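You operate a simulated robot arm through the tools that you are given. There is no shell and no other tool.

The job below is to be done with a simulated two-armed robot. You get a single attempt, and the scene is never put back.

Task
Sand the yellow-tab and blue-tab patches smooth: rough block, then medium, then fine.
Fine: no lumps or scratches left on either; blocks back in their row; leave the other patches.

It is judged by the outcome, as a careful person would: the job done as asked, and still so three seconds after it is handed in. It fails if anything else is knocked over, pushed out of place, dropped, spilled or broken.

Robot
Two 7-joint arms with fingered hands on one trunk that stands fixed in place. Base frame: the origin is at the foot of the trunk, x ahead of it, y to its left, z up; the work surface is at about z = 80. Readings come in cm, degrees, newtons and seconds.
The left shoulder is at [7, 15.4, 114.7], the right one opposite. With the tool pointing down near the work surface each hand reaches from about 10 to 86 cm from the base axis, measured 20 degrees to its own side. Payload 3.9 kg a hand.
The tool frame of a hand sits at the grasp point between the pads (the TCP): z along the fingers, y along the line on which they close. The tips reach 3 cm beyond it. The gripper opens to 10.4 cm; its body begins 3.5 cm behind the TCP. The gripper is a hand of 4 fingers: y runs from the thumb to the fingers, the wrist lies at [-1.7, -10.4, -17.8] in the tool frame, and closing takes about 1.5 s.
Orientation is that of the tool frame in the base frame, as [roll, pitch, yaw] about the fixed x, y, z axes, in that order (R = Rz(yaw) Ry(pitch) Rx(roll)). With the fingers straight down and the wrist toward the robot, the tool's x, y and z point along [0, 1, 0], [1, 0, 0] and [0, 0, -1] of the base frame.

Tools
- The arms move only by the tool play_rows. It takes "left_plan", "right_plan" or both (then of equal length, played together; a hand with none holds still); each is a list that holds one entry, the list of rows, each a list of 7 numbers: the turn, a rotation vector about the tool's x, y, z in degrees, then the shift along the tool's x, y, z in cm, then the closure, from 0 (fully open) to 1 (shut). In form: [[[wx, wy, wz, x, y, z, hand], ...]]. A call has 1 to 20 rows; each row is the pose to reach, as a shift and turn from the pose commanded when the call began, along the tool's axes at that moment. Each row takes 0.2 s and may step no farther than 5 cm and 8.6 degrees from the row before; otherwise, or with a gripper value out of range, the whole call is refused. A pose out of reach is approached as far as the arm can. The call stops where the force on the tool passes 50 N (or 10 N more than at its start, if that is more) or the arm is blocked; 0.2 s more then pass. The fingers move at their own pace (about 7.2 cm/s each) and stop on an object; they squeeze with about 26 N. The grip force told is the motor's: it shows also when the fingers shut on nothing. Time passes only in rows, and 0.2 s behind the last, so rows that repeat a pose let the fingers close. It gives the time, the measured TCP pose, the force on the tool (base axes), the opening and the grip force at its end, in the units of the frame above (readings bear some noise), with the torque about the TCP (base axes, N m) and any sound that the robot's microphone picked up.
- Cameras (640 x 400 px; columns grow to the right, rows downward): "scene" is now at [13.23, 1.31, 136.7]; the picture's right is [0.17, -0.99, 0.00], its down [-0.67, -0.11, -0.73] and it looks along [0.72, 0.12, -0.68] (base axes); focal length 214 px, centre (320, 200). "left" rides on the left gripper at [-6.6, -9, -12.6] in its tool frame; the picture's right is [-0.78, -0.30, 0.56], its down [0.57, -0.70, 0.42] and it looks along [0.27, 0.65, 0.71] (tool axes); focal length 275 px, centre (320, 200). "right" rides on the right gripper at [6.6, -9, -12.6] in its tool frame; the picture's right is [-0.78, 0.30, -0.56], its down [-0.57, -0.70, 0.42] and it looks along [-0.26, 0.65, 0.71] (tool axes); focal length 275 px, centre (320, 200). There is no depth. A picture from a camera that has moved, and an enlarged one, comes with that camera's place and axes in the base frame and with its lens.
- grab_frame(camera): a new picture of that camera. No time passes.
- lift_body(by): slides the trunk up (or, below 0, down) by that many cm; the arms and the scene camera ride with it, the base frame stays. It gives what a move gives, with no picture.
- hand_shape(shape, hand): the hand has 4 fingers and takes this shape, open, in about a second: jaw (thumb against the fingers, like two jaws); tri (thumb and two fingers); tip (a fingertip pinch); poke (one finger out to press); point (the index stretched); flat (the hand flat); cup (the hand cupped); fist (a fist). The gripper value then closes the fingers along that shape, each until it touches; the sizes above hold for jaw. It gives what a move gives, with no picture.
- aim_head(pan, tilt): turns the head with the scene camera to pan (to the left, within 86 degrees either way) and tilt (down, from -29 to 69), counted from straight ahead of the robot. It gives what a move gives.
- inspect(camera, box): a new picture of the part [left, top, right, bottom] of that camera's present view, enlarged. No time passes.
- close_job(): hands the job in; it is judged then, once.

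Nothing tells you positions but the pictures and the camera data. Unless the task says otherwise, let go and move clear before handing in.

The tools are called after "Request:" by a JSON object that holds its "api" and its "payload". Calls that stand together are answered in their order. play_rows: Moves the arms, as the interface text tells. Its arguments: {"type":"object","properties":{"left_plan":{"type":"array"},"right_plan":{"type":"array"}},"required":[]} The other tools are called the same way: lift_body (by) moves the trunk up or down; hand_shape (shape, hand) gives the hand a shape; aim_head (pan, tilt) turns the head that bears the scene camera; grab_frame (camera) takes a picture; inspect (camera, box) takes an enlarged picture of a part of a camera's view; close_job () hands the job in.

At the start:

```text
time_s: 0.0
left_position: [47.28, 38.04, 123.48]
left_orientation: [-180.0, 0.1, 90.0]
left_force: [-0.4, 0.6, 0.1]
left_torque: [0.02, -0.01, 0.02]
left_finger_gap: 10.36
left_grip_force: 0.1
left_shape: jaw
right_position: [49.71, -3.75, 114.39]
right_orientation: [180.0, 0.0, 90.1]
right_force: [-0.3, -0.3, -0.1]
right_torque: [-0.04, -0.04, -0.01]
right_finger_gap: 10.35
right_grip_force: 0.0
right_shape: jaw
trunk travel left (down, up): [-60.0, 34.0]
head pan, tilt (commanded): [9.5, 42.8]
```

scene: 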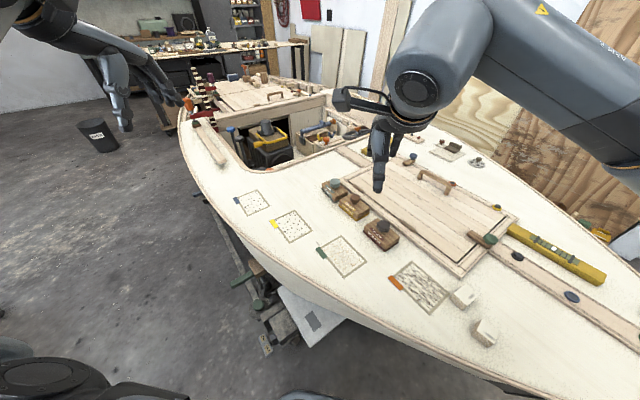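
right: 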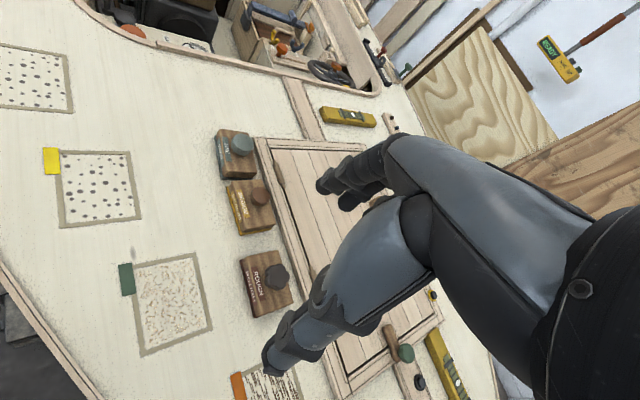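
left: 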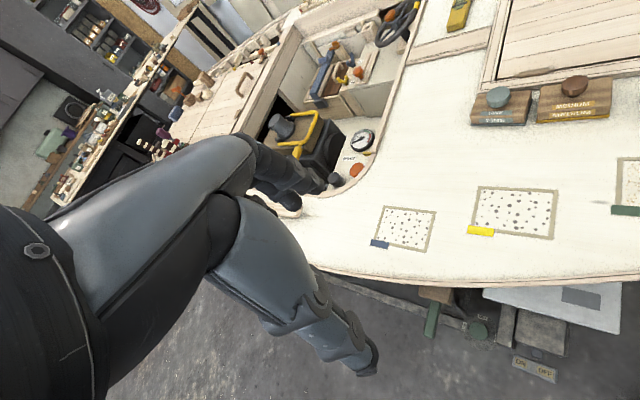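

I see a boat deck with four patches (blue, yellow, green, orange tabs) and three sanding blocks in a row beyond them (fine, medium, rough from left to right). I'll look closer before moving anything.

Request:
{"api": "inspect", "payload": {"camera": "scene", "box": [220, 160, 420, 285]}}

Request:
{"api": "inspect", "payload": {"camera": "right", "box": [0, 40, 320, 240]}}

Request:
{"api": "inspect", "payload": {"camera": "right", "box": [180, 110, 340, 320]}}

Request:
{"api": "inspect", "payload": {"camera": "left", "box": [340, 60, 640, 260]}}

```text
3.20 times, centred on (320, 222) of scene
camera zoom: at [13.23, 1.31, 136.7], right [0.17, -0.99, 0.0], down [-0.67, -0.11, -0.73], along [0.72, 0.12, -0.68], focal length 686 px, centre (320, 128)
```

zoom: 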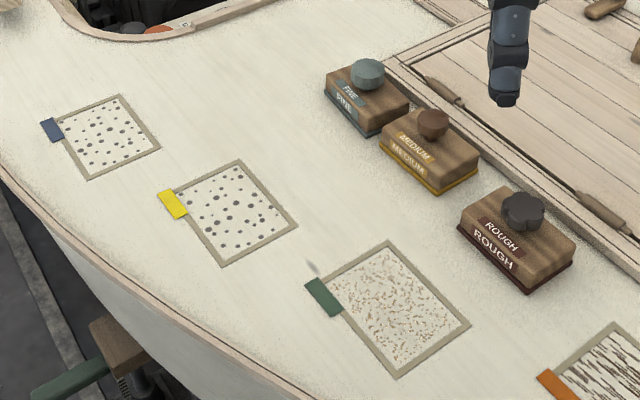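

```text
2.00 times, centred on (160, 140) of right
camera zoom: at [40.81, 2.81, 126.73], right [0.3, -0.78, 0.56], down [-0.7, -0.57, -0.42], along [0.65, -0.26, -0.71], focal length 551 px, centre (640, 320)
```

zoom: 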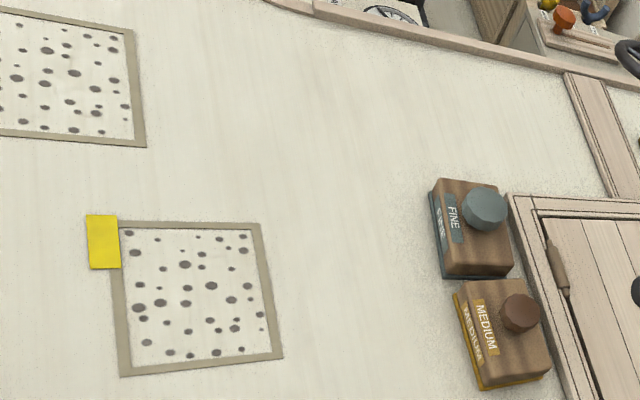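

```text
1.90 times, centred on (260, 215) of right
camera zoom: at [40.81, 2.81, 126.73], right [0.3, -0.78, 0.56], down [-0.7, -0.57, -0.42], along [0.65, -0.26, -0.71], focal length 524 px, centre (434, 171)
```

zoom: 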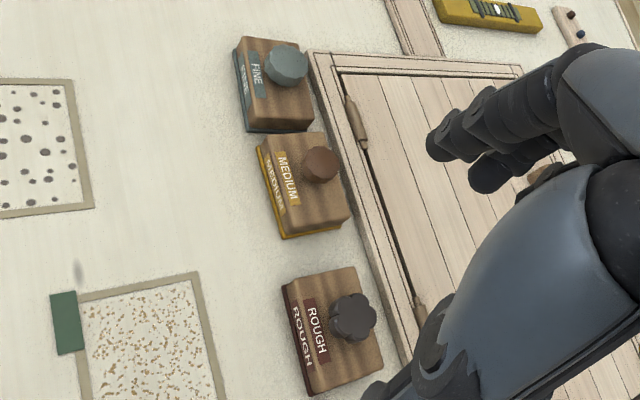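

```text
2.00 times, centred on (490, 160) of left
camera zoom: at [38.19, 31.59, 135.95], right [-0.3, -0.78, -0.56], down [-0.7, 0.57, -0.42], along [0.65, 0.27, -0.71], focal length 551 px, centre (-20, 280)
```

zoom: 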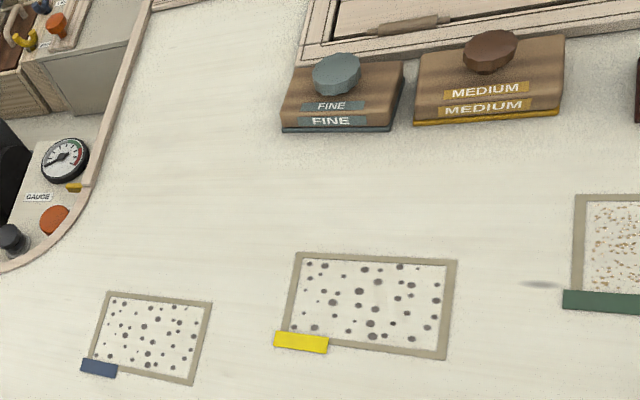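

The row is rough, medium, fine going from near to far, and the yellow and blue patches lie roughly at (58.6, 18.8) and (67.8, 37), with everything turned about 45°. First I'll move the right arm clear to its own side, then look again with the scene camera.

Request:
{"api": "play_rows", "payload": {"right_plan": [[[0, 0, 0, -3, -0.5, 0, 0], [0, 0, 0, -7, -1.5, 0, 0], [0, 0, 0, -11, -3, 0, 0], [0, 0, 0, -15, -4.5, 0, 0], [0, 0, 0, -19, -6, 0, 0], [0, 0, 0, -23, -7.5, 0, 0], [0, 0, 0, -27, -9, 0, 0], [0, 0, 0, -31, -10.5, 0, 0], [0, 0, 0, -34, -12, 0, 0], [0, 0, 0, -34, -12, 0, 0]]]}}

Request:
{"api": "grab_frame", "payload": {"camera": "scene"}}

Request:
{"api": "grab_frame", "payload": {"camera": "right"}}

```text
time_s: 2.2
left_position: [47.18, 38.2, 123.37]
left_orientation: [-180.0, 0.1, 90.0]
left_force: [-0.3, -1.3, 0.0]
left_torque: [-0.02, 0.0, -0.01]
left_finger_gap: 10.37
left_grip_force: 0.1
left_shape: jaw
right_position: [37.71, -37.68, 114.31]
right_orientation: [-179.9, 0.1, 90.1]
right_force: [0.1, 0.1, -0.1]
right_torque: [0.0, 0.0, -0.02]
right_finger_gap: 10.39
right_grip_force: 0.2
right_shape: jaw
trunk travel left (down, up): [-60.0, 34.0]
head pan, tilt (commanded): [9.5, 42.8]
```

```text
taken
camera scene: at [13.2, 1.48, 136.7], right [0.17, -0.99, 0.0], down [-0.67, -0.11, -0.73], along [0.72, 0.12, -0.68], focal length 214 px, centre (320, 200)
```

scene: 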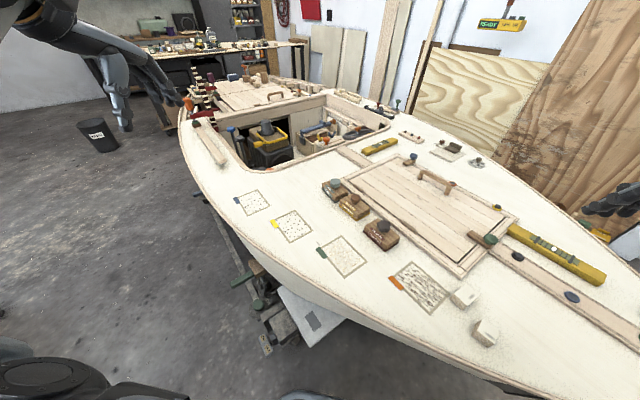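

```text
taken
camera right: at [28.8, -31.09, 126.86], right [0.3, -0.77, 0.56], down [-0.7, -0.57, -0.42], along [0.65, -0.27, -0.71], focal length 275 px, centre (320, 200)
```

right: 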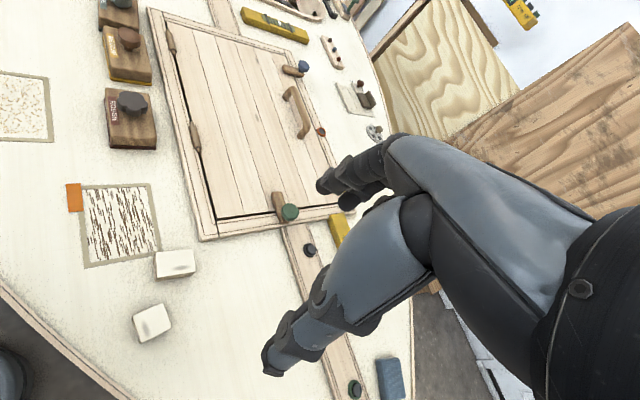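

The right arm is clear and the blocks are now unobstructed. I'll inspect the blocks, the hatch trim next to them, and the "READY" display hanging at the top right.

Request:
{"api": "inspect", "payload": {"camera": "scene", "box": [310, 165, 410, 255]}}

Request:
{"api": "inspect", "payload": {"camera": "scene", "box": [460, 0, 540, 50]}}

Request:
{"api": "inspect", "payload": {"camera": "right", "box": [60, 0, 240, 170]}}

Request:
{"api": "inspect", "payload": {"camera": "scene", "box": [220, 175, 340, 255]}}

```text
4.44 times, centred on (360, 210) of scene
camera zoom: at [13.2, 1.48, 136.7], right [0.17, -0.99, 0.0], down [-0.67, -0.11, -0.73], along [0.72, 0.12, -0.68], focal length 953 px, centre (142, 156)
```

zoom: 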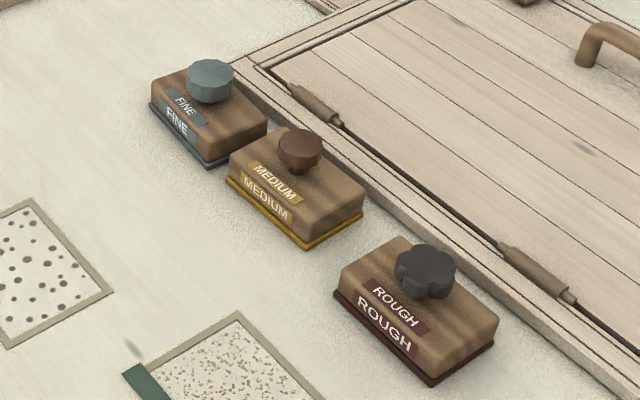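

```text
8.00 times, centred on (500, 25) of scene
camera zoom: at [13.2, 1.48, 136.7], right [0.17, -0.99, 0.0], down [-0.67, -0.11, -0.73], along [0.72, 0.12, -0.68], focal length 1716 px, centre (-1120, 1600)
```

zoom: 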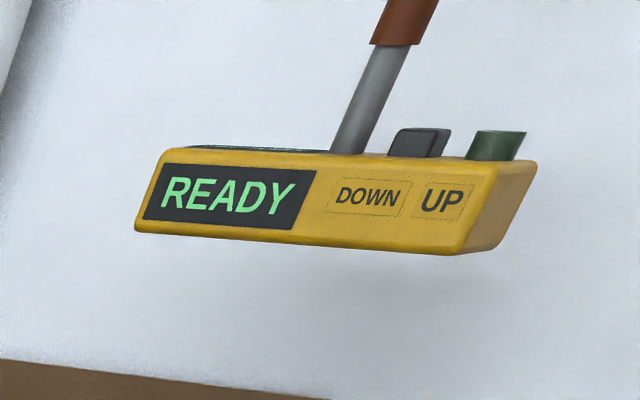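

```text
2.35 times, centred on (150, 85) of right
camera zoom: at [28.8, -31.09, 126.86], right [0.3, -0.77, 0.56], down [-0.7, -0.57, -0.42], along [0.65, -0.27, -0.71], focal length 648 px, centre (720, 471)
```

zoom: 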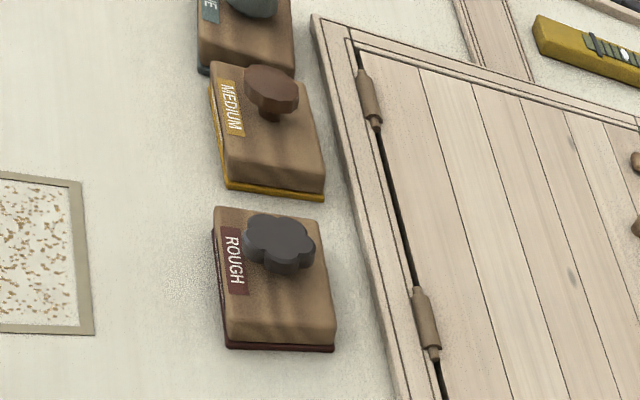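

```text
5.00 times, centred on (280, 215) of scene
camera zoom: at [13.2, 1.48, 136.7], right [0.17, -0.99, 0.0], down [-0.67, -0.11, -0.73], along [0.72, 0.12, -0.68], focal length 1072 px, centre (520, 125)
```

zoom: 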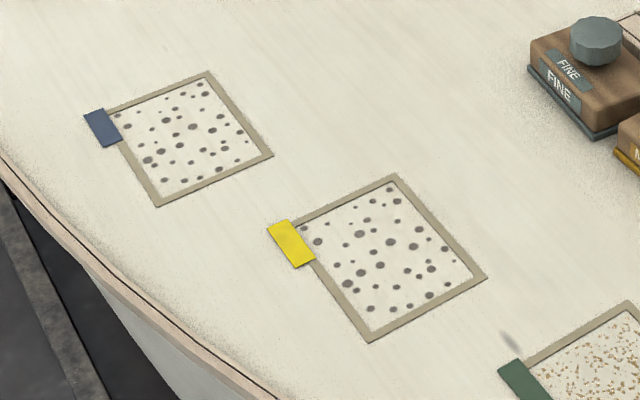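

The knobs are mushroom-shaped and the medium block sits close to the hatch trim, so gripping by the knob is the way to go. I'll bring the left hand to hover above the rough block, turned 45° to match the row, and look through its wrist camera.

Request:
{"api": "play_rows", "payload": {"left_plan": [[[0, 0, 3.2, -3.5, 0.88, 1.4, 0], [0, 0, 6.4, -7.0, 1.76, 2.8, 0], [0, 0, 9.6, -10.5, 2.64, 4.2, 0], [0, 0, 12.8, -14.0, 3.52, 5.6, 0], [0, 0, 16.0, -17.5, 4.4, 7.0, 0], [0, 0, 19.2, -21.0, 5.28, 8.4, 0], [0, 0, 22.4, -24.5, 6.16, 9.8, 0], [0, 0, 25.6, -28.0, 7.04, 11.2, 0], [0, 0, 28.8, -31.5, 7.92, 12.6, 0], [0, 0, 32.0, -35.0, 8.8, 14.0, 0], [0, 0, 35.2, -38.5, 9.68, 15.4, 0], [0, 0, 38.4, -42.0, 10.56, 16.8, 0], [0, 0, 41.6, -45.5, 11.44, 18.2, 0], [0, 0, 45.0, -49.2, 12.3, 19.6, 0], [0, 0, 45.0, -49.2, 12.3, 19.6, 0]]]}}

Request:
{"api": "grab_frame", "payload": {"camera": "left"}}

Request:
{"api": "grab_frame", "payload": {"camera": "scene"}}

Request:
{"api": "grab_frame", "payload": {"camera": "right"}}

```text
time_s: 5.4
left_position: [59.78, -10.78, 104.0]
left_orientation: [-180.0, 0.0, 45.1]
left_force: [0.2, 0.3, 0.4]
left_torque: [-0.02, 0.01, -0.01]
left_finger_gap: 10.39
left_grip_force: 0.2
left_shape: jaw
right_position: [37.7, -37.78, 114.52]
right_orientation: [180.0, 0.0, 90.0]
right_force: [-0.5, 0.2, 0.2]
right_torque: [0.0, 0.0, -0.01]
right_finger_gap: 10.37
right_grip_force: 0.1
right_shape: jaw
trunk travel left (down, up): [-60.0, 34.0]
head pan, tilt (commanded): [9.5, 42.8]
```

```text
taken
camera left: at [48.66, -8.91, 116.44], right [-0.76, -0.34, -0.56], down [-0.09, 0.9, -0.42], along [0.65, -0.27, -0.71], focal length 275 px, centre (320, 200)
```

left: 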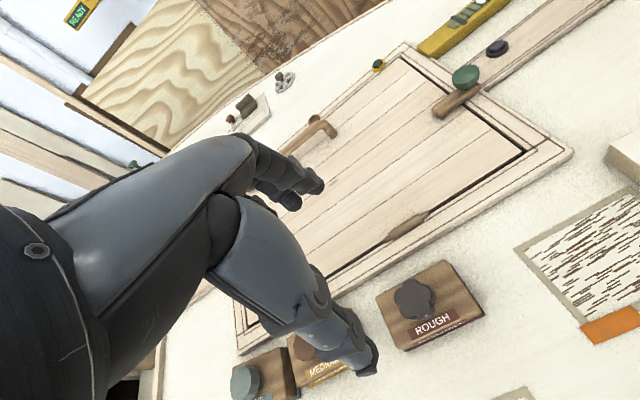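

```text
taken
camera scene: at [13.19, 1.39, 136.71], right [0.17, -0.99, 0.0], down [-0.67, -0.11, -0.73], along [0.72, 0.12, -0.68], focal length 214 px, centre (320, 200)
```

scene: 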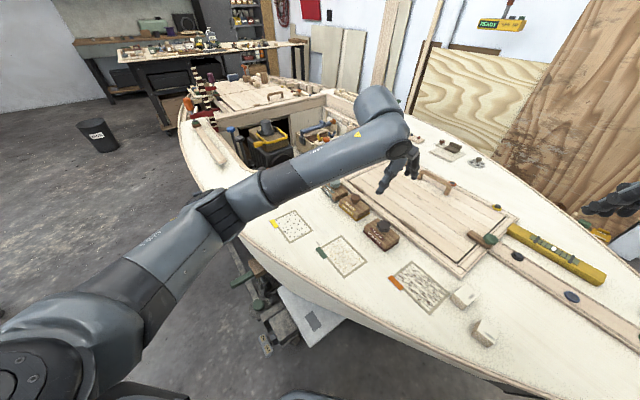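

```text
taken
camera right: at [28.8, -31.16, 126.86], right [0.3, -0.78, 0.56], down [-0.7, -0.57, -0.42], along [0.65, -0.26, -0.71], focal length 275 px, centre (320, 200)
```

right: 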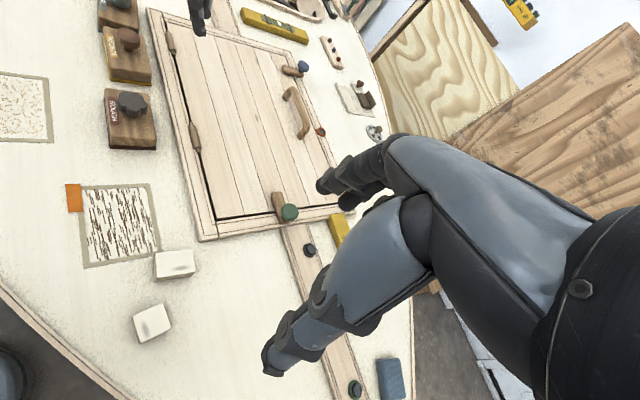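

The hand hovers nearly over the rough block. I'll zoom the wrist camera on it to refine the knob's position.

Request:
{"api": "inspect", "payload": {"camera": "left", "box": [340, 230, 500, 370]}}

Request:
{"api": "inspect", "payload": {"camera": "right", "box": [90, 70, 190, 160]}}

Request:
{"api": "inspect", "payload": {"camera": "scene", "box": [330, 130, 440, 260]}}

```text
2.86 times, centred on (420, 300) of left
camera zoom: at [48.66, -8.91, 116.44], right [-0.76, -0.34, -0.56], down [-0.09, 0.9, -0.42], along [0.65, -0.27, -0.71], focal length 786 px, centre (34, -86)
```

zoom: 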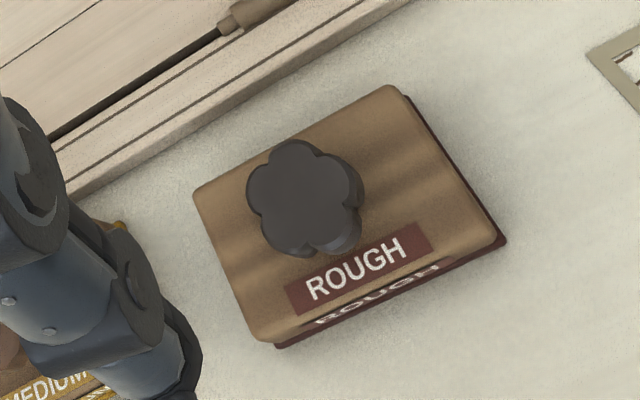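

```text
4.44 times, centred on (140, 115) of right
camera zoom: at [28.8, -31.16, 126.86], right [0.3, -0.78, 0.56], down [-0.7, -0.57, -0.42], along [0.65, -0.26, -0.71], focal length 1224 px, centre (1120, 578)
```

zoom: 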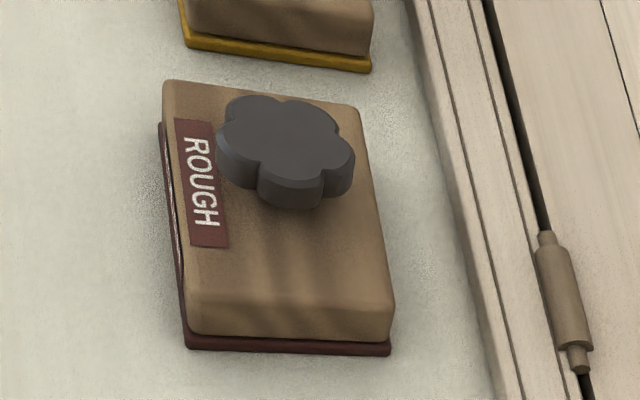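

```text
3.08 times, centred on (385, 195) of scene
camera zoom: at [13.19, 1.39, 136.71], right [0.17, -0.99, 0.0], down [-0.67, -0.11, -0.73], along [0.72, 0.12, -0.68], focal length 660 px, centre (120, 215)
```

zoom: 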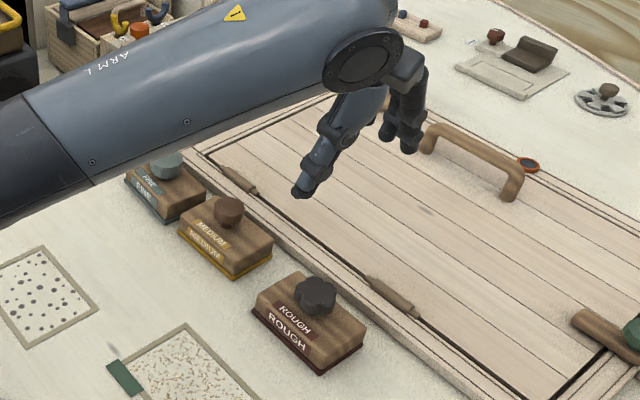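

The knob top triangulates to about (58.8, −10.9, 86.5), the block top is at about 83.6 and the deck at about 80. I'll come down to just above it with the hand partly closed and check the alignment.

Request:
{"api": "play_rows", "payload": {"left_plan": [[[0, 0, 0, -0.2, -0.2, 3, 0.1], [0, 0, 0, -0.4, -0.4, 6, 0.2], [0, 0, 0, -0.57, -0.64, 9, 0.25], [0, 0, 0, -0.57, -0.64, 11.5, 0.25], [0, 0, 0, -0.57, -0.64, 11.5, 0.25], [0, 0, 0, -0.57, -0.64, 11.5, 0.25]]]}}

Request:
{"api": "grab_frame", "payload": {"camera": "left"}}

Request:
{"api": "inspect", "payload": {"camera": "right", "box": [80, 40, 240, 160]}}

Request:
{"api": "inspect", "payload": {"camera": "scene", "box": [330, 150, 450, 260]}}

```text
time_s: 6.8
left_position: [58.67, -11.1, 92.42]
left_orientation: [-180.0, 0.1, 45.0]
left_force: [0.1, 0.6, -0.3]
left_torque: [-0.04, -0.02, -0.01]
left_finger_gap: 7.83
left_grip_force: 0.0
left_shape: jaw
right_position: [37.73, -37.81, 114.36]
right_orientation: [-180.0, 0.1, 90.0]
right_force: [-0.1, 0.1, -0.6]
right_torque: [0.01, -0.01, -0.04]
right_finger_gap: 10.37
right_grip_force: 0.1
right_shape: jaw
trunk travel left (down, up): [-60.0, 34.0]
head pan, tilt (commanded): [9.5, 42.8]
```

```text
taken
camera left: at [47.63, -9.37, 104.93], right [-0.76, -0.34, -0.56], down [-0.09, 0.9, -0.42], along [0.65, -0.27, -0.71], focal length 275 px, centre (320, 200)
```

left: 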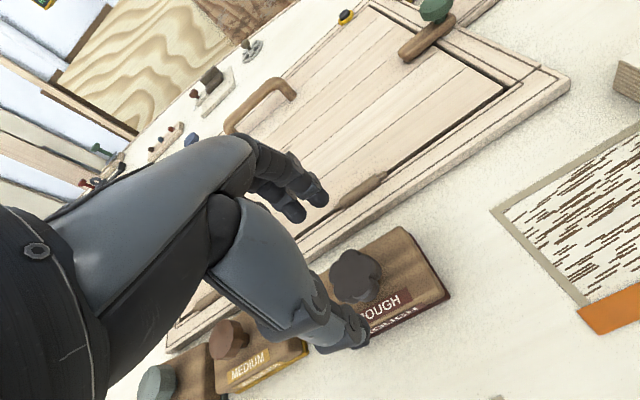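

```text
3.33 times, centred on (160, 100) of right
camera zoom: at [28.85, -31.27, 126.82], right [0.3, -0.78, 0.56], down [-0.7, -0.57, -0.42], along [0.65, -0.26, -0.71], focal length 918 px, centre (853, 533)
```

zoom: 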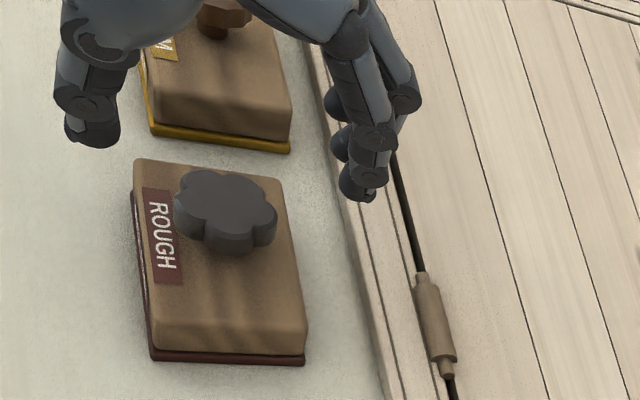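

```text
3.64 times, centred on (390, 205) of scene
camera zoom: at [13.24, 1.27, 136.7], right [0.17, -0.99, 0.0], down [-0.67, -0.11, -0.73], along [0.72, 0.12, -0.68], focal length 780 px, centre (66, 182)
```

zoom: 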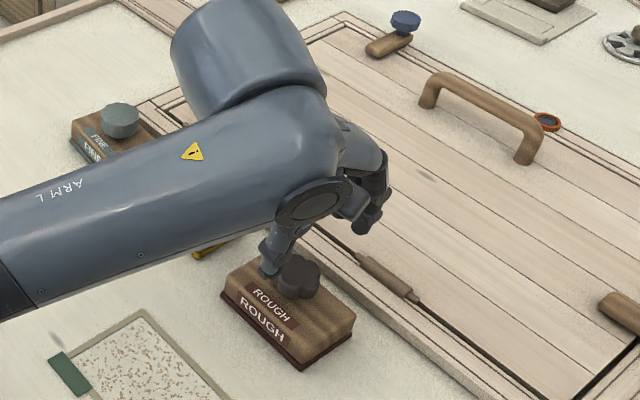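

Thumb and fingers straddle the knob, which sits about 0.4 cm toward the thumb side. I'll correct for that, descend to just above the block top and close on the knob.

Request:
{"api": "play_rows", "payload": {"left_plan": [[[0, 0, 0, 0, -0.2, 2, 0.25], [0, 0, 0, 0, -0.4, 4, 0.25], [0, 0, 0, 0, -0.4, 5.0, 0.25], [0, 0, 0, 0, -0.4, 5.0, 0.25]]]}}

Request:
{"api": "inspect", "payload": {"camera": "right", "box": [80, 40, 240, 160]}}

Request:
{"api": "inspect", "payload": {"camera": "left", "box": [200, 150, 440, 390]}}

```text
time_s: 7.8
left_position: [58.37, -10.81, 87.42]
left_orientation: [-180.0, 0.0, 45.0]
left_force: [-0.5, -0.4, 0.2]
left_torque: [0.0, -0.04, -0.04]
left_finger_gap: 7.82
left_grip_force: 0.1
left_shape: jaw
right_position: [37.77, -37.92, 114.53]
right_orientation: [180.0, 0.0, 90.0]
right_force: [0.0, -0.3, 0.1]
right_torque: [0.0, 0.01, 0.05]
right_finger_gap: 10.37
right_grip_force: 0.0
right_shape: jaw
trunk travel left (down, up): [-60.0, 34.0]
head pan, tilt (commanded): [9.5, 42.8]
```

```text
3.33 times, centred on (160, 100) of right
camera zoom: at [28.84, -31.26, 126.82], right [0.3, -0.78, 0.56], down [-0.7, -0.57, -0.42], along [0.65, -0.26, -0.71], focal length 918 px, centre (853, 533)
```

zoom: 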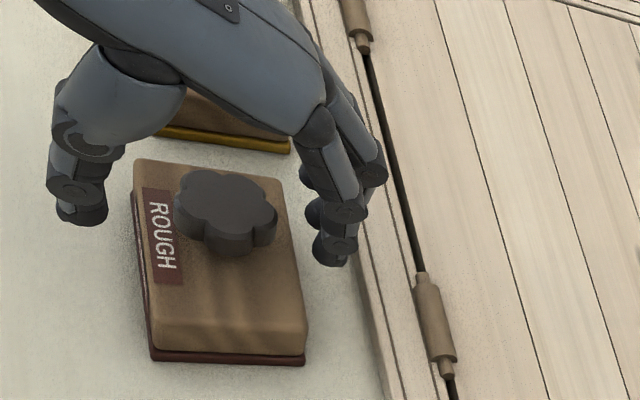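

```text
1.67 times, centred on (320, 270) of left
camera zoom: at [47.33, -8.97, 99.93], right [-0.76, -0.34, -0.56], down [-0.09, 0.9, -0.42], along [0.65, -0.27, -0.71], focal length 459 px, centre (320, 83)
```

zoom: 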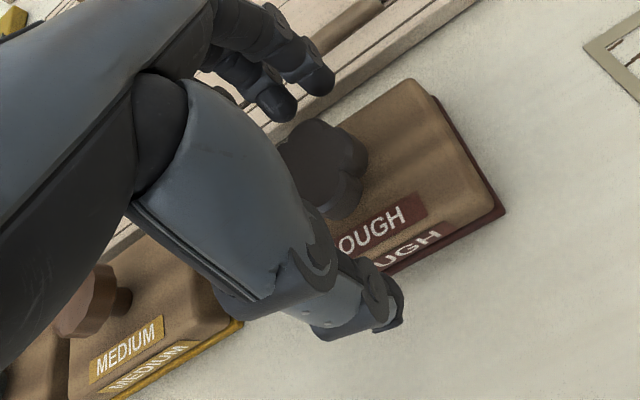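

The hand is centred over the knob with the tips just above the block top. Closing now.

Request:
{"api": "play_rows", "payload": {"left_plan": [[[0, 0, 0, -0.1, 0, 0, 0.4], [0, 0, 0, -0.2, 0, 0, 0.5], [0, 0, 0, -0.2, 0, 0, 0.65], [0, 0, 0, -0.2, 0, 0, 0.8], [0, 0, 0, -0.2, 0, 0, 1], [0, 0, 0, -0.2, 0, 0, 1], [0, 0, 0, -0.2, 0, 0, 1], [0, 0, 0, -0.2, 0, 0, 1]]]}}

Request:
{"api": "inspect", "payload": {"camera": "right", "box": [80, 40, 240, 160]}}

Request:
{"api": "inspect", "payload": {"camera": "left", "box": [200, 150, 440, 390]}}

```text
time_s: 9.6
left_position: [58.17, -10.92, 87.38]
left_orientation: [-179.9, 0.0, 45.0]
left_force: [-1.3, -0.1, 0.8]
left_torque: [0.0, -0.02, 0.01]
left_finger_gap: 2.92
left_grip_force: 26.4
left_shape: jaw
right_position: [37.72, -38.03, 114.39]
right_orientation: [179.9, 0.0, 90.0]
right_force: [-0.8, -0.3, -0.1]
right_torque: [-0.03, 0.03, -0.01]
right_finger_gap: 10.38
right_grip_force: 0.0
right_shape: jaw
trunk travel left (down, up): [-60.0, 34.0]
head pan, tilt (commanded): [9.5, 42.8]
```

```text
3.33 times, centred on (160, 100) of right
camera zoom: at [28.84, -31.26, 126.82], right [0.3, -0.78, 0.56], down [-0.7, -0.57, -0.42], along [0.65, -0.26, -0.71], focal length 918 px, centre (853, 533)
```

zoom: 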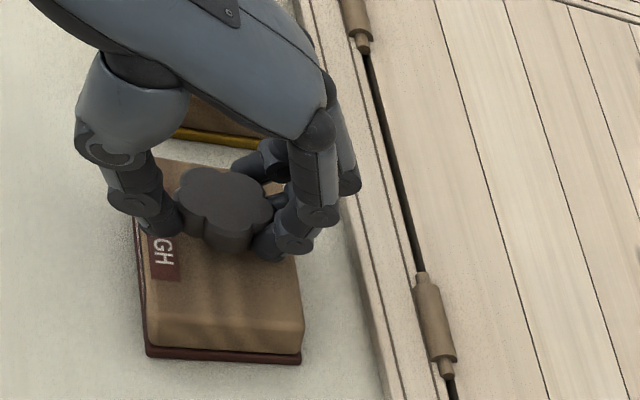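

```text
1.67 times, centred on (320, 270) of left
camera zoom: at [47.19, -9.11, 99.89], right [-0.76, -0.34, -0.56], down [-0.09, 0.9, -0.42], along [0.65, -0.27, -0.71], focal length 459 px, centre (320, 83)
```

zoom: 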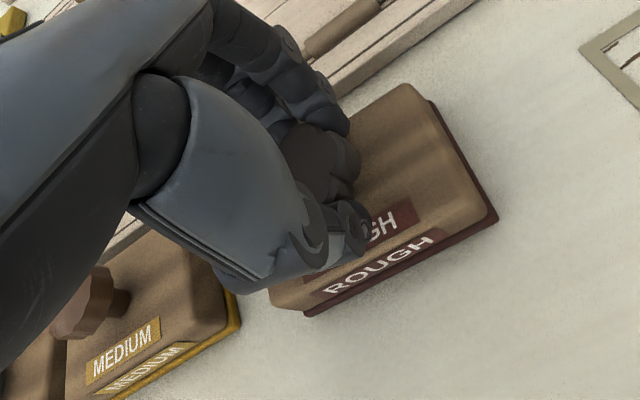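

The knob is held firmly (gap 2.9 cm, about 26 N). Lifting straight up a bit to check the block hangs level.

Request:
{"api": "play_rows", "payload": {"left_plan": [[[0, 0, 0, 0, 0, -1, 1], [0, 0, 0, 0, 0, -3, 1], [0, 0, 0, 0, 0, -6, 1], [0, 0, 0, 0, 0, -8, 1], [0, 0, 0, 0, 0, -8, 1]]]}}

Request:
{"api": "inspect", "payload": {"camera": "right", "box": [60, 20, 240, 160]}}

Request:
{"api": "inspect", "payload": {"camera": "left", "box": [200, 150, 440, 390]}}

Request:
{"api": "inspect", "payload": {"camera": "scene", "box": [310, 140, 430, 260]}}

```text
time_s: 10.8
left_position: [57.96, -10.96, 95.32]
left_orientation: [-179.9, 0.0, 44.9]
left_force: [-0.8, -0.8, -2.2]
left_torque: [-0.01, 0.02, 0.03]
left_finger_gap: 2.88
left_grip_force: 26.3
left_shape: jaw
right_position: [37.85, -37.85, 114.39]
right_orientation: [179.9, 0.0, 89.9]
right_force: [0.5, 0.1, -0.9]
right_torque: [-0.02, 0.0, 0.0]
right_finger_gap: 10.38
right_grip_force: 0.1
right_shape: jaw
trunk travel left (down, up): [-60.0, 34.0]
head pan, tilt (commanded): [9.5, 42.8]
```

```text
2.86 times, centred on (150, 90) of right
camera zoom: at [28.88, -31.26, 126.81], right [0.3, -0.78, 0.56], down [-0.7, -0.57, -0.42], along [0.65, -0.26, -0.71], focal length 786 px, centre (806, 514)
```

zoom: 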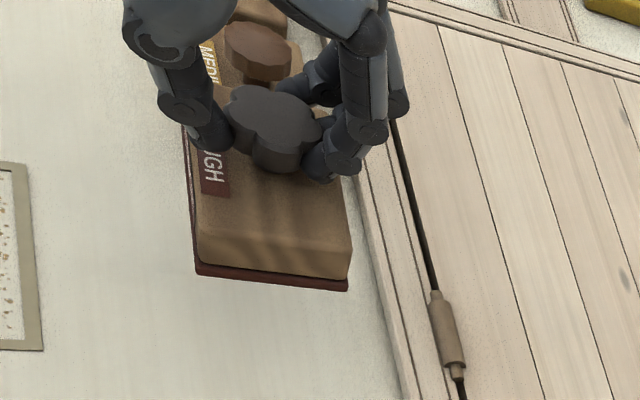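

```text
1.67 times, centred on (320, 270) of left
camera zoom: at [46.91, -9.17, 107.87], right [-0.76, -0.34, -0.56], down [-0.09, 0.9, -0.42], along [0.65, -0.27, -0.71], focal length 459 px, centre (320, 83)
```

zoom: 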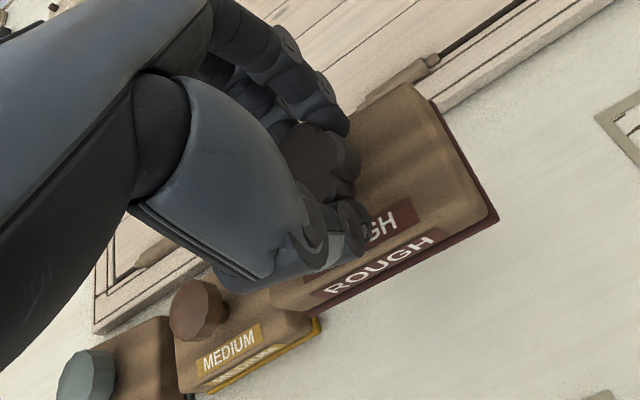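

```text
3.33 times, centred on (370, 200) of scene
camera zoom: at [13.28, 1.28, 136.7], right [0.17, -0.99, 0.0], down [-0.67, -0.11, -0.73], along [0.72, 0.12, -0.68], focal length 715 px, centre (153, 200)
```

zoom: 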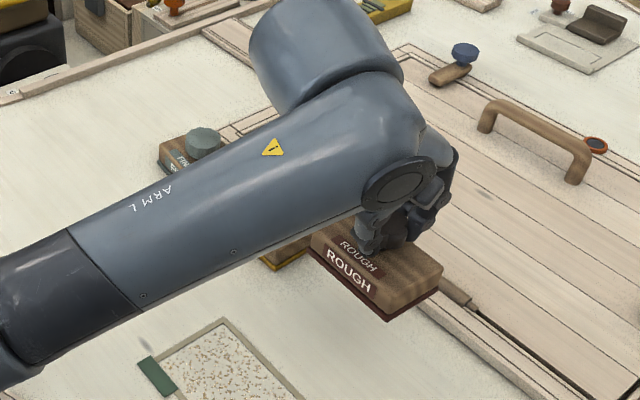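

The rough block is held level. Next I carry it over to the yellow patch, centred at about (59.1, 19.0), staying above everything, then look before touching down.

Request:
{"api": "play_rows", "payload": {"left_plan": [[[0, 0, 0, 1.2, -1.1, 0, 1], [0, 0, 0, 3.5, -3.3, 0, 1], [0, 0, 0, 6.3, -5.9, 0, 1], [0, 0, 0, 9.1, -8.5, 0, 1], [0, 0, 0, 11.9, -11.1, 0, 1], [0, 0, 0, 14.7, -13.7, 0, 1], [0, 0, 0, 17.5, -16.3, 0, 1], [0, 0, 0, 19.8, -18.5, 0, 1], [0, 0, 0, 21.2, -19.8, 0, 1], [0, 0, 0, 21.8, -20.4, 0, 1], [0, 0, 0, 21.8, -20.4, 0, 1]]]}}

Request:
{"api": "grab_frame", "payload": {"camera": "left"}}

Request:
{"api": "inspect", "payload": {"camera": "scene", "box": [220, 150, 380, 260]}}

Request:
{"api": "grab_frame", "payload": {"camera": "right"}}

```text
time_s: 13.2
left_position: [59.13, 18.91, 95.36]
left_orientation: [-180.0, 0.0, 45.0]
left_force: [-0.9, 0.2, -2.2]
left_torque: [-0.03, 0.04, -0.02]
left_finger_gap: 2.89
left_grip_force: 26.1
left_shape: jaw
right_position: [37.75, -37.85, 114.37]
right_orientation: [-179.9, 0.0, 90.1]
right_force: [0.1, -0.4, -0.4]
right_torque: [-0.02, 0.04, -0.01]
right_finger_gap: 10.38
right_grip_force: 0.1
right_shape: jaw
trunk travel left (down, up): [-60.0, 34.0]
head pan, tilt (commanded): [9.5, 42.8]
```

```text
taken
camera left: at [48.01, 20.71, 107.86], right [-0.76, -0.34, -0.56], down [-0.09, 0.9, -0.42], along [0.65, -0.27, -0.71], focal length 275 px, centre (320, 200)
```

left: 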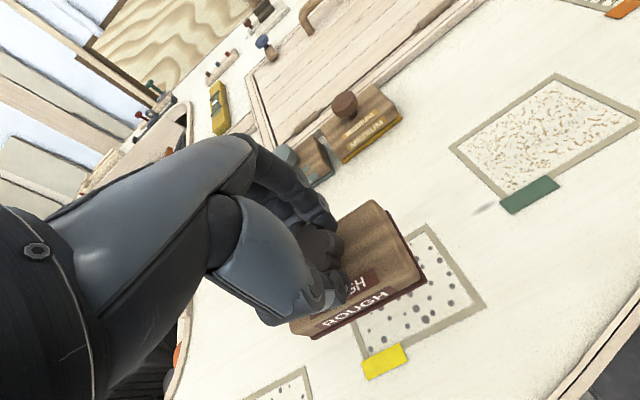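

```text
3.64 times, centred on (300, 205) of scene
camera zoom: at [13.26, 1.29, 136.7], right [0.17, -0.99, 0.0], down [-0.67, -0.11, -0.73], along [0.72, 0.12, -0.68], focal length 780 px, centre (393, 182)
```

zoom: 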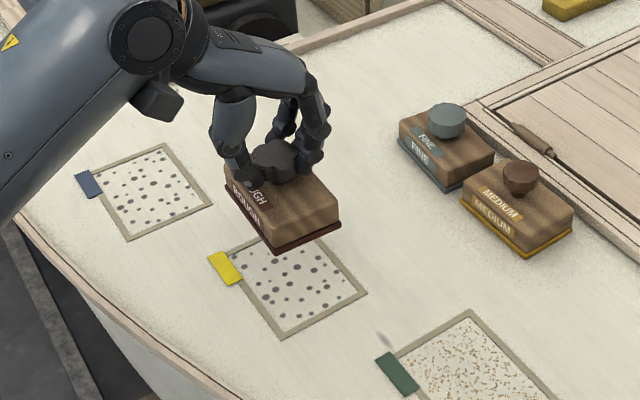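

```text
taken
camera right: at [28.87, -31.25, 126.82], right [0.3, -0.78, 0.56], down [-0.7, -0.57, -0.42], along [0.65, -0.26, -0.71], focal length 275 px, centre (320, 200)
```

right: 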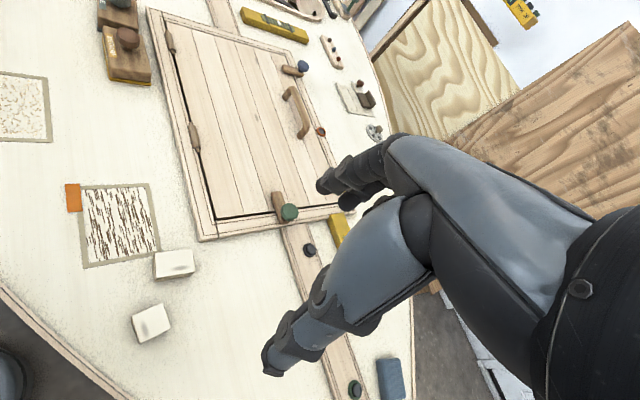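

The block is over the yellow patch and roughly parallel with its frame. I'll lower it gently until contact.

Request:
{"api": "play_rows", "payload": {"left_plan": [[[0, 0, 0, 0, 0, 2, 1], [0, 0, 0, 0, 0, 4.5, 1], [0, 0, 0, 0, 0, 6.2, 1], [0, 0, 0, 0, 0, 7.0, 1], [0, 0, 0, 0, 0, 7.4, 1], [0, 0, 0, 0, 0, 7.6, 1], [0, 0, 0, 0, 0, 7.6, 1]]]}}

Request:
{"api": "inspect", "payload": {"camera": "scene", "box": [220, 150, 380, 260]}}

Request:
{"api": "inspect", "payload": {"camera": "left", "box": [240, 150, 500, 390]}}

```text
time_s: 14.8
left_position: [59.2, 18.85, 87.64]
left_orientation: [-180.0, 0.0, 45.0]
left_force: [0.0, 0.0, -1.0]
left_torque: [0.0, 0.01, 0.03]
left_finger_gap: 2.84
left_grip_force: 25.9
left_shape: jaw
right_position: [37.84, -37.77, 114.31]
right_orientation: [179.9, 0.0, 90.0]
right_force: [0.3, 0.2, -0.7]
right_torque: [0.03, 0.0, 0.03]
right_finger_gap: 10.38
right_grip_force: 0.1
right_shape: jaw
trunk travel left (down, up): [-60.0, 34.0]
head pan, tilt (commanded): [9.5, 42.8]
```

```text
3.64 times, centred on (300, 205) of scene
camera zoom: at [13.26, 1.3, 136.7], right [0.17, -0.99, 0.0], down [-0.67, -0.11, -0.73], along [0.72, 0.12, -0.68], focal length 780 px, centre (393, 182)
```

zoom: 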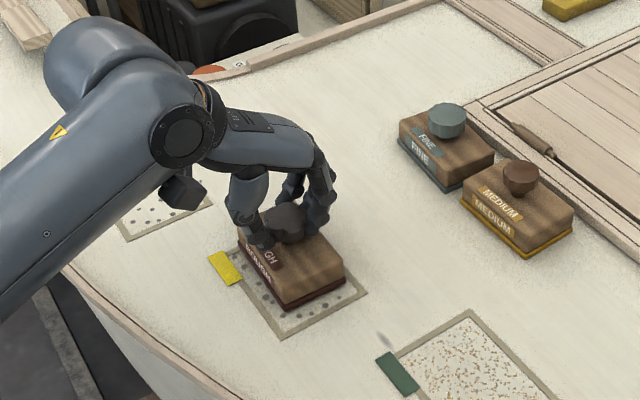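

```text
1.67 times, centred on (370, 270) of left
camera zoom: at [48.2, 20.67, 100.25], right [-0.76, -0.34, -0.56], down [-0.09, 0.9, -0.42], along [0.65, -0.27, -0.71], focal length 459 px, centre (237, 83)
```

zoom: 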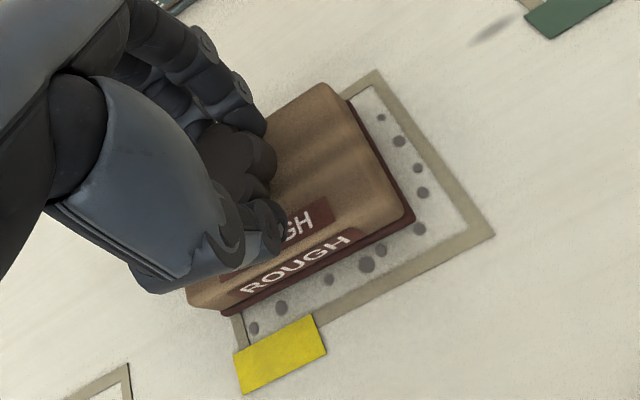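

The block is hovering at contact but sits about 1 cm off toward the far/right side of the frame. I'll re-centre it in the frame and press slightly to read the force.

Request:
{"api": "play_rows", "payload": {"left_plan": [[[0, 0, 0, -0.5, -0.35, -0.2, 1], [0, 0, 0, -1.05, -0.74, -0.2, 1], [0, 0, 0, -1.05, -0.74, 0, 1], [0, 0, 0, -1.05, -0.74, 0.2, 1], [0, 0, 0, -1.05, -0.74, 0.4, 1], [0, 0, 0, -1.05, -0.74, 0.4, 1]]]}}

Request:
{"api": "inspect", "payload": {"camera": "left", "box": [240, 150, 500, 390]}}

```text
time_s: 16.2
left_position: [57.8, 18.69, 87.34]
left_orientation: [-180.0, 0.0, 45.1]
left_force: [-0.8, 0.9, 0.1]
left_torque: [0.0, -0.06, 0.0]
left_finger_gap: 2.86
left_grip_force: 25.8
left_shape: jaw
right_position: [37.67, -37.77, 114.37]
right_orientation: [-179.9, 0.0, 90.0]
right_force: [0.2, -0.6, 0.5]
right_torque: [0.0, 0.0, 0.01]
right_finger_gap: 10.35
right_grip_force: 0.2
right_shape: jaw
trunk travel left (down, up): [-60.0, 34.0]
head pan, tilt (commanded): [9.5, 42.8]
```

```text
1.67 times, centred on (370, 270) of left
camera zoom: at [46.87, 20.45, 99.86], right [-0.76, -0.34, -0.56], down [-0.09, 0.9, -0.42], along [0.65, -0.27, -0.71], focal length 459 px, centre (237, 83)
```

zoom: 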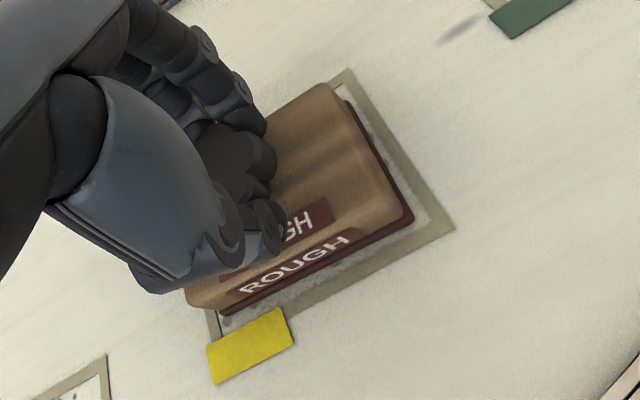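

The block now sits squarely inside the frame, just touching. I'll press down a bit more to learn the stiffness.

Request:
{"api": "play_rows", "payload": {"left_plan": [[[0, 0, 0, 0, 0, 0.2, 1], [0, 0, 0, 0, 0, 0.3, 1], [0, 0, 0, 0, 0, 0.3, 1]]]}}

```text
time_s: 17.0
left_position: [57.95, 18.58, 87.22]
left_orientation: [179.8, -0.1, 45.0]
left_force: [-2.2, 0.9, 10.3]
left_torque: [-0.09, -0.06, -0.01]
left_finger_gap: 2.89
left_grip_force: 25.7
left_shape: jaw
right_position: [37.52, -37.89, 114.48]
right_orientation: [180.0, 0.0, 90.0]
right_force: [0.1, 0.5, 0.2]
right_torque: [0.0, 0.01, 0.01]
right_finger_gap: 10.38
right_grip_force: 0.0
right_shape: jaw
trunk travel left (down, up): [-60.0, 34.0]
head pan, tilt (commanded): [9.5, 42.8]
```

About 10 N of push now, smooth contact. I'll run a first zigzag of strokes inside the frame at this pressure.

Request:
{"api": "play_rows", "payload": {"left_plan": [[[0, 0, 0, 0.6, -0.5, 0, 1], [0, 0, 0, 1.2, -1.1, 0, 1], [0, 0, 0, 0, -1.1, 0, 1], [0, 0, 0, -1.2, -1.1, 0, 1], [0, 0, 0, -1.2, -0.5, 0, 1], [0, 0, 0, 0, -0.5, 0, 1], [0, 0, 0, 1.2, -0.5, 0, 1], [0, 0, 0, 1.2, 0, 0, 1], [0, 0, 0, 0, 0, 0, 1], [0, 0, 0, -1.2, 0, 0, 1], [0, 0, 0, -1.2, 0.5, 0, 1], [0, 0, 0, 0, 0.5, 0, 1], [0, 0, 0, 1.2, 0.5, 0, 1], [0, 0, 0, 1.2, 1.1, 0, 1], [0, 0, 0, 0, 1.1, 0, 1], [0, 0, 0, -1.2, 1.1, 0, 1], [0, 0, 0, -1.2, 0.3, 0, 1], [0, 0, 0, 0, 0, 0, 1]]]}}

Request:
{"api": "inspect", "payload": {"camera": "left", "box": [240, 150, 500, 390]}}

Request:
{"api": "inspect", "payload": {"camera": "scene", "box": [220, 150, 380, 260]}}

```text
time_s: 20.8
left_position: [57.65, 18.68, 87.11]
left_orientation: [179.9, 0.0, 45.0]
left_force: [-2.1, -4.4, 13.8]
left_torque: [-0.24, -0.17, -0.12]
left_finger_gap: 2.96
left_grip_force: 25.5
left_shape: jaw
right_position: [37.51, -37.87, 114.33]
right_orientation: [179.9, -0.1, 90.1]
right_force: [0.1, -0.3, -0.4]
right_torque: [-0.01, 0.0, -0.03]
right_finger_gap: 10.38
right_grip_force: 0.0
right_shape: jaw
trunk travel left (down, up): [-60.0, 34.0]
head pan, tilt (commanded): [9.5, 42.8]
```

```text
1.67 times, centred on (370, 270) of left
camera zoom: at [46.6, 20.43, 99.63], right [-0.76, -0.34, -0.56], down [-0.09, 0.9, -0.43], along [0.65, -0.27, -0.71], focal length 459 px, centre (237, 83)
```

zoom: 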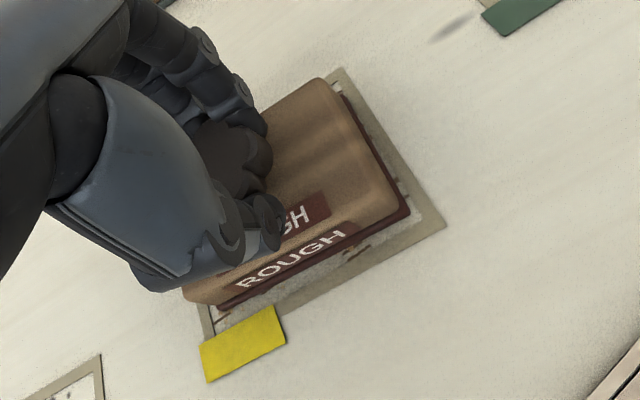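

```text
3.64 times, centred on (300, 205) of scene
camera zoom: at [12.96, 1.17, 136.73], right [0.16, -0.99, 0.0], down [-0.67, -0.11, -0.73], along [0.72, 0.12, -0.68], focal length 780 px, centre (393, 182)
```

zoom: 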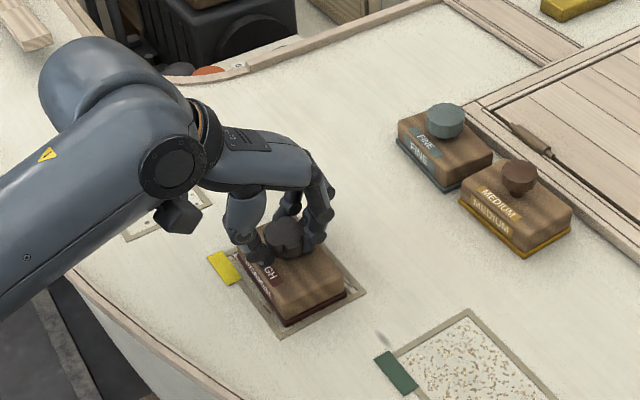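

The contact is working; brown marks now show at the edge. I'll lift and move the block aside to see how the patch looks.

Request:
{"api": "play_rows", "payload": {"left_plan": [[[0, 0, 0, 0, 0, -0.8, 1], [0, 0, 0, 0, 0, -3, 1], [0, 0, 0, 3, 0, -6, 1], [0, 0, 0, 7, 0, -8, 1], [0, 0, 0, 10, 0, -8, 1], [0, 0, 0, 11, 0, -8, 1], [0, 0, 0, 11, 0, -8, 1]]]}}

Request:
{"api": "inspect", "payload": {"camera": "scene", "box": [250, 195, 350, 255]}}

Request:
{"api": "grab_frame", "payload": {"camera": "left"}}

```text
time_s: 22.4
left_position: [65.76, 26.37, 94.85]
left_orientation: [-180.0, 0.0, 45.1]
left_force: [-0.7, 0.4, -2.2]
left_torque: [0.02, 0.03, 0.0]
left_finger_gap: 2.93
left_grip_force: 25.9
left_shape: jaw
right_position: [37.76, -37.81, 114.35]
right_orientation: [180.0, 0.0, 90.0]
right_force: [0.3, -0.4, -0.3]
right_torque: [-0.01, -0.01, -0.02]
right_finger_gap: 10.39
right_grip_force: 0.0
right_shape: jaw
trunk travel left (down, up): [-60.0, 34.0]
head pan, tilt (commanded): [9.5, 42.8]
```

```text
6.40 times, centred on (300, 225) of scene
camera zoom: at [13.25, 1.31, 136.7], right [0.17, -0.99, 0.0], down [-0.67, -0.11, -0.73], along [0.72, 0.12, -0.68], focal length 1373 px, centre (448, 40)
```

zoom: 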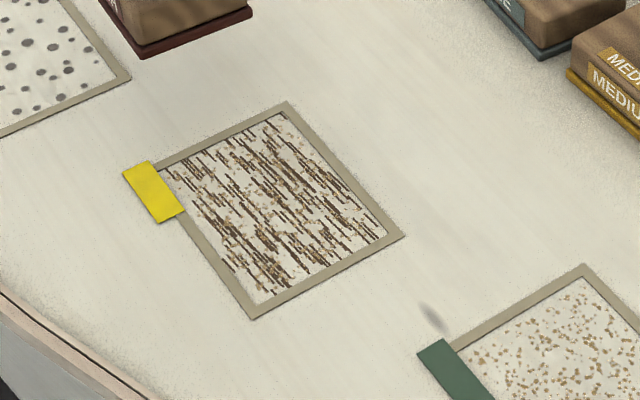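

```text
taken
camera left: at [54.75, 28.18, 107.29], right [-0.76, -0.34, -0.56], down [-0.09, 0.9, -0.42], along [0.65, -0.27, -0.71], focal length 275 px, centre (320, 200)
```

left: 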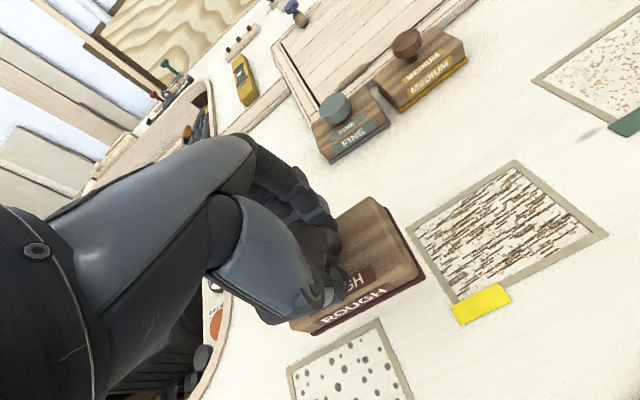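

The rough pass removed the grey lumps and left coarse scratches, like the orange patch. Checking closely for any remaining lumps.

Request:
{"api": "inspect", "payload": {"camera": "left", "box": [400, 150, 620, 330]}}

Request:
{"api": "inspect", "payload": {"camera": "scene", "box": [268, 208, 316, 248]}}

Request:
{"api": "inspect", "payload": {"camera": "scene", "box": [380, 255, 460, 320]}}

```text
2.22 times, centred on (510, 240) of left
camera zoom: at [54.75, 28.18, 107.29], right [-0.76, -0.34, -0.56], down [-0.09, 0.9, -0.42], along [0.65, -0.27, -0.71], focal length 612 px, centre (-102, 111)
```

zoom: 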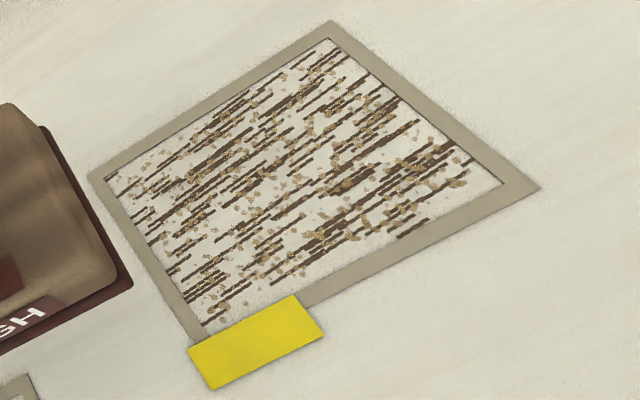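

```text
10.00 times, centred on (292, 228) of scene
camera zoom: at [13.25, 1.31, 136.7], right [0.17, -0.99, 0.0], down [-0.67, -0.11, -0.73], along [0.72, 0.12, -0.68], focal length 2145 px, centre (600, -80)
```

zoom: 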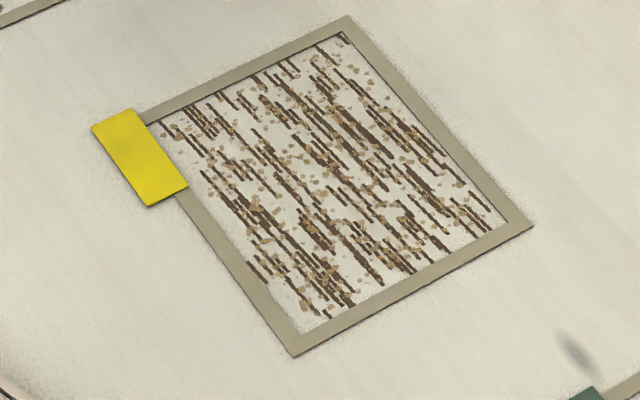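

```text
6.15 times, centred on (420, 288) of scene
camera zoom: at [13.25, 1.31, 136.7], right [0.17, -0.99, 0.0], down [-0.67, -0.11, -0.73], along [0.72, 0.12, -0.68], focal length 1320 px, centre (-295, -338)
```

zoom: 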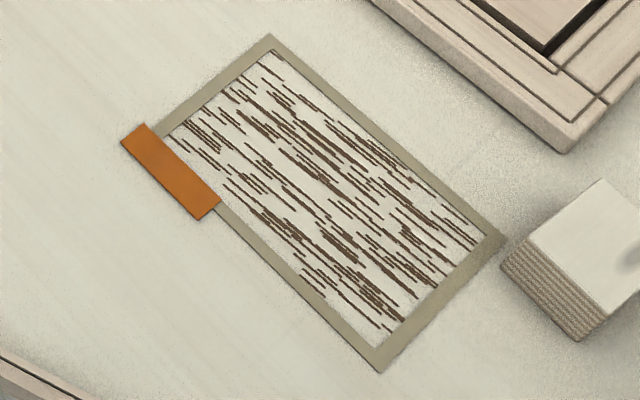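

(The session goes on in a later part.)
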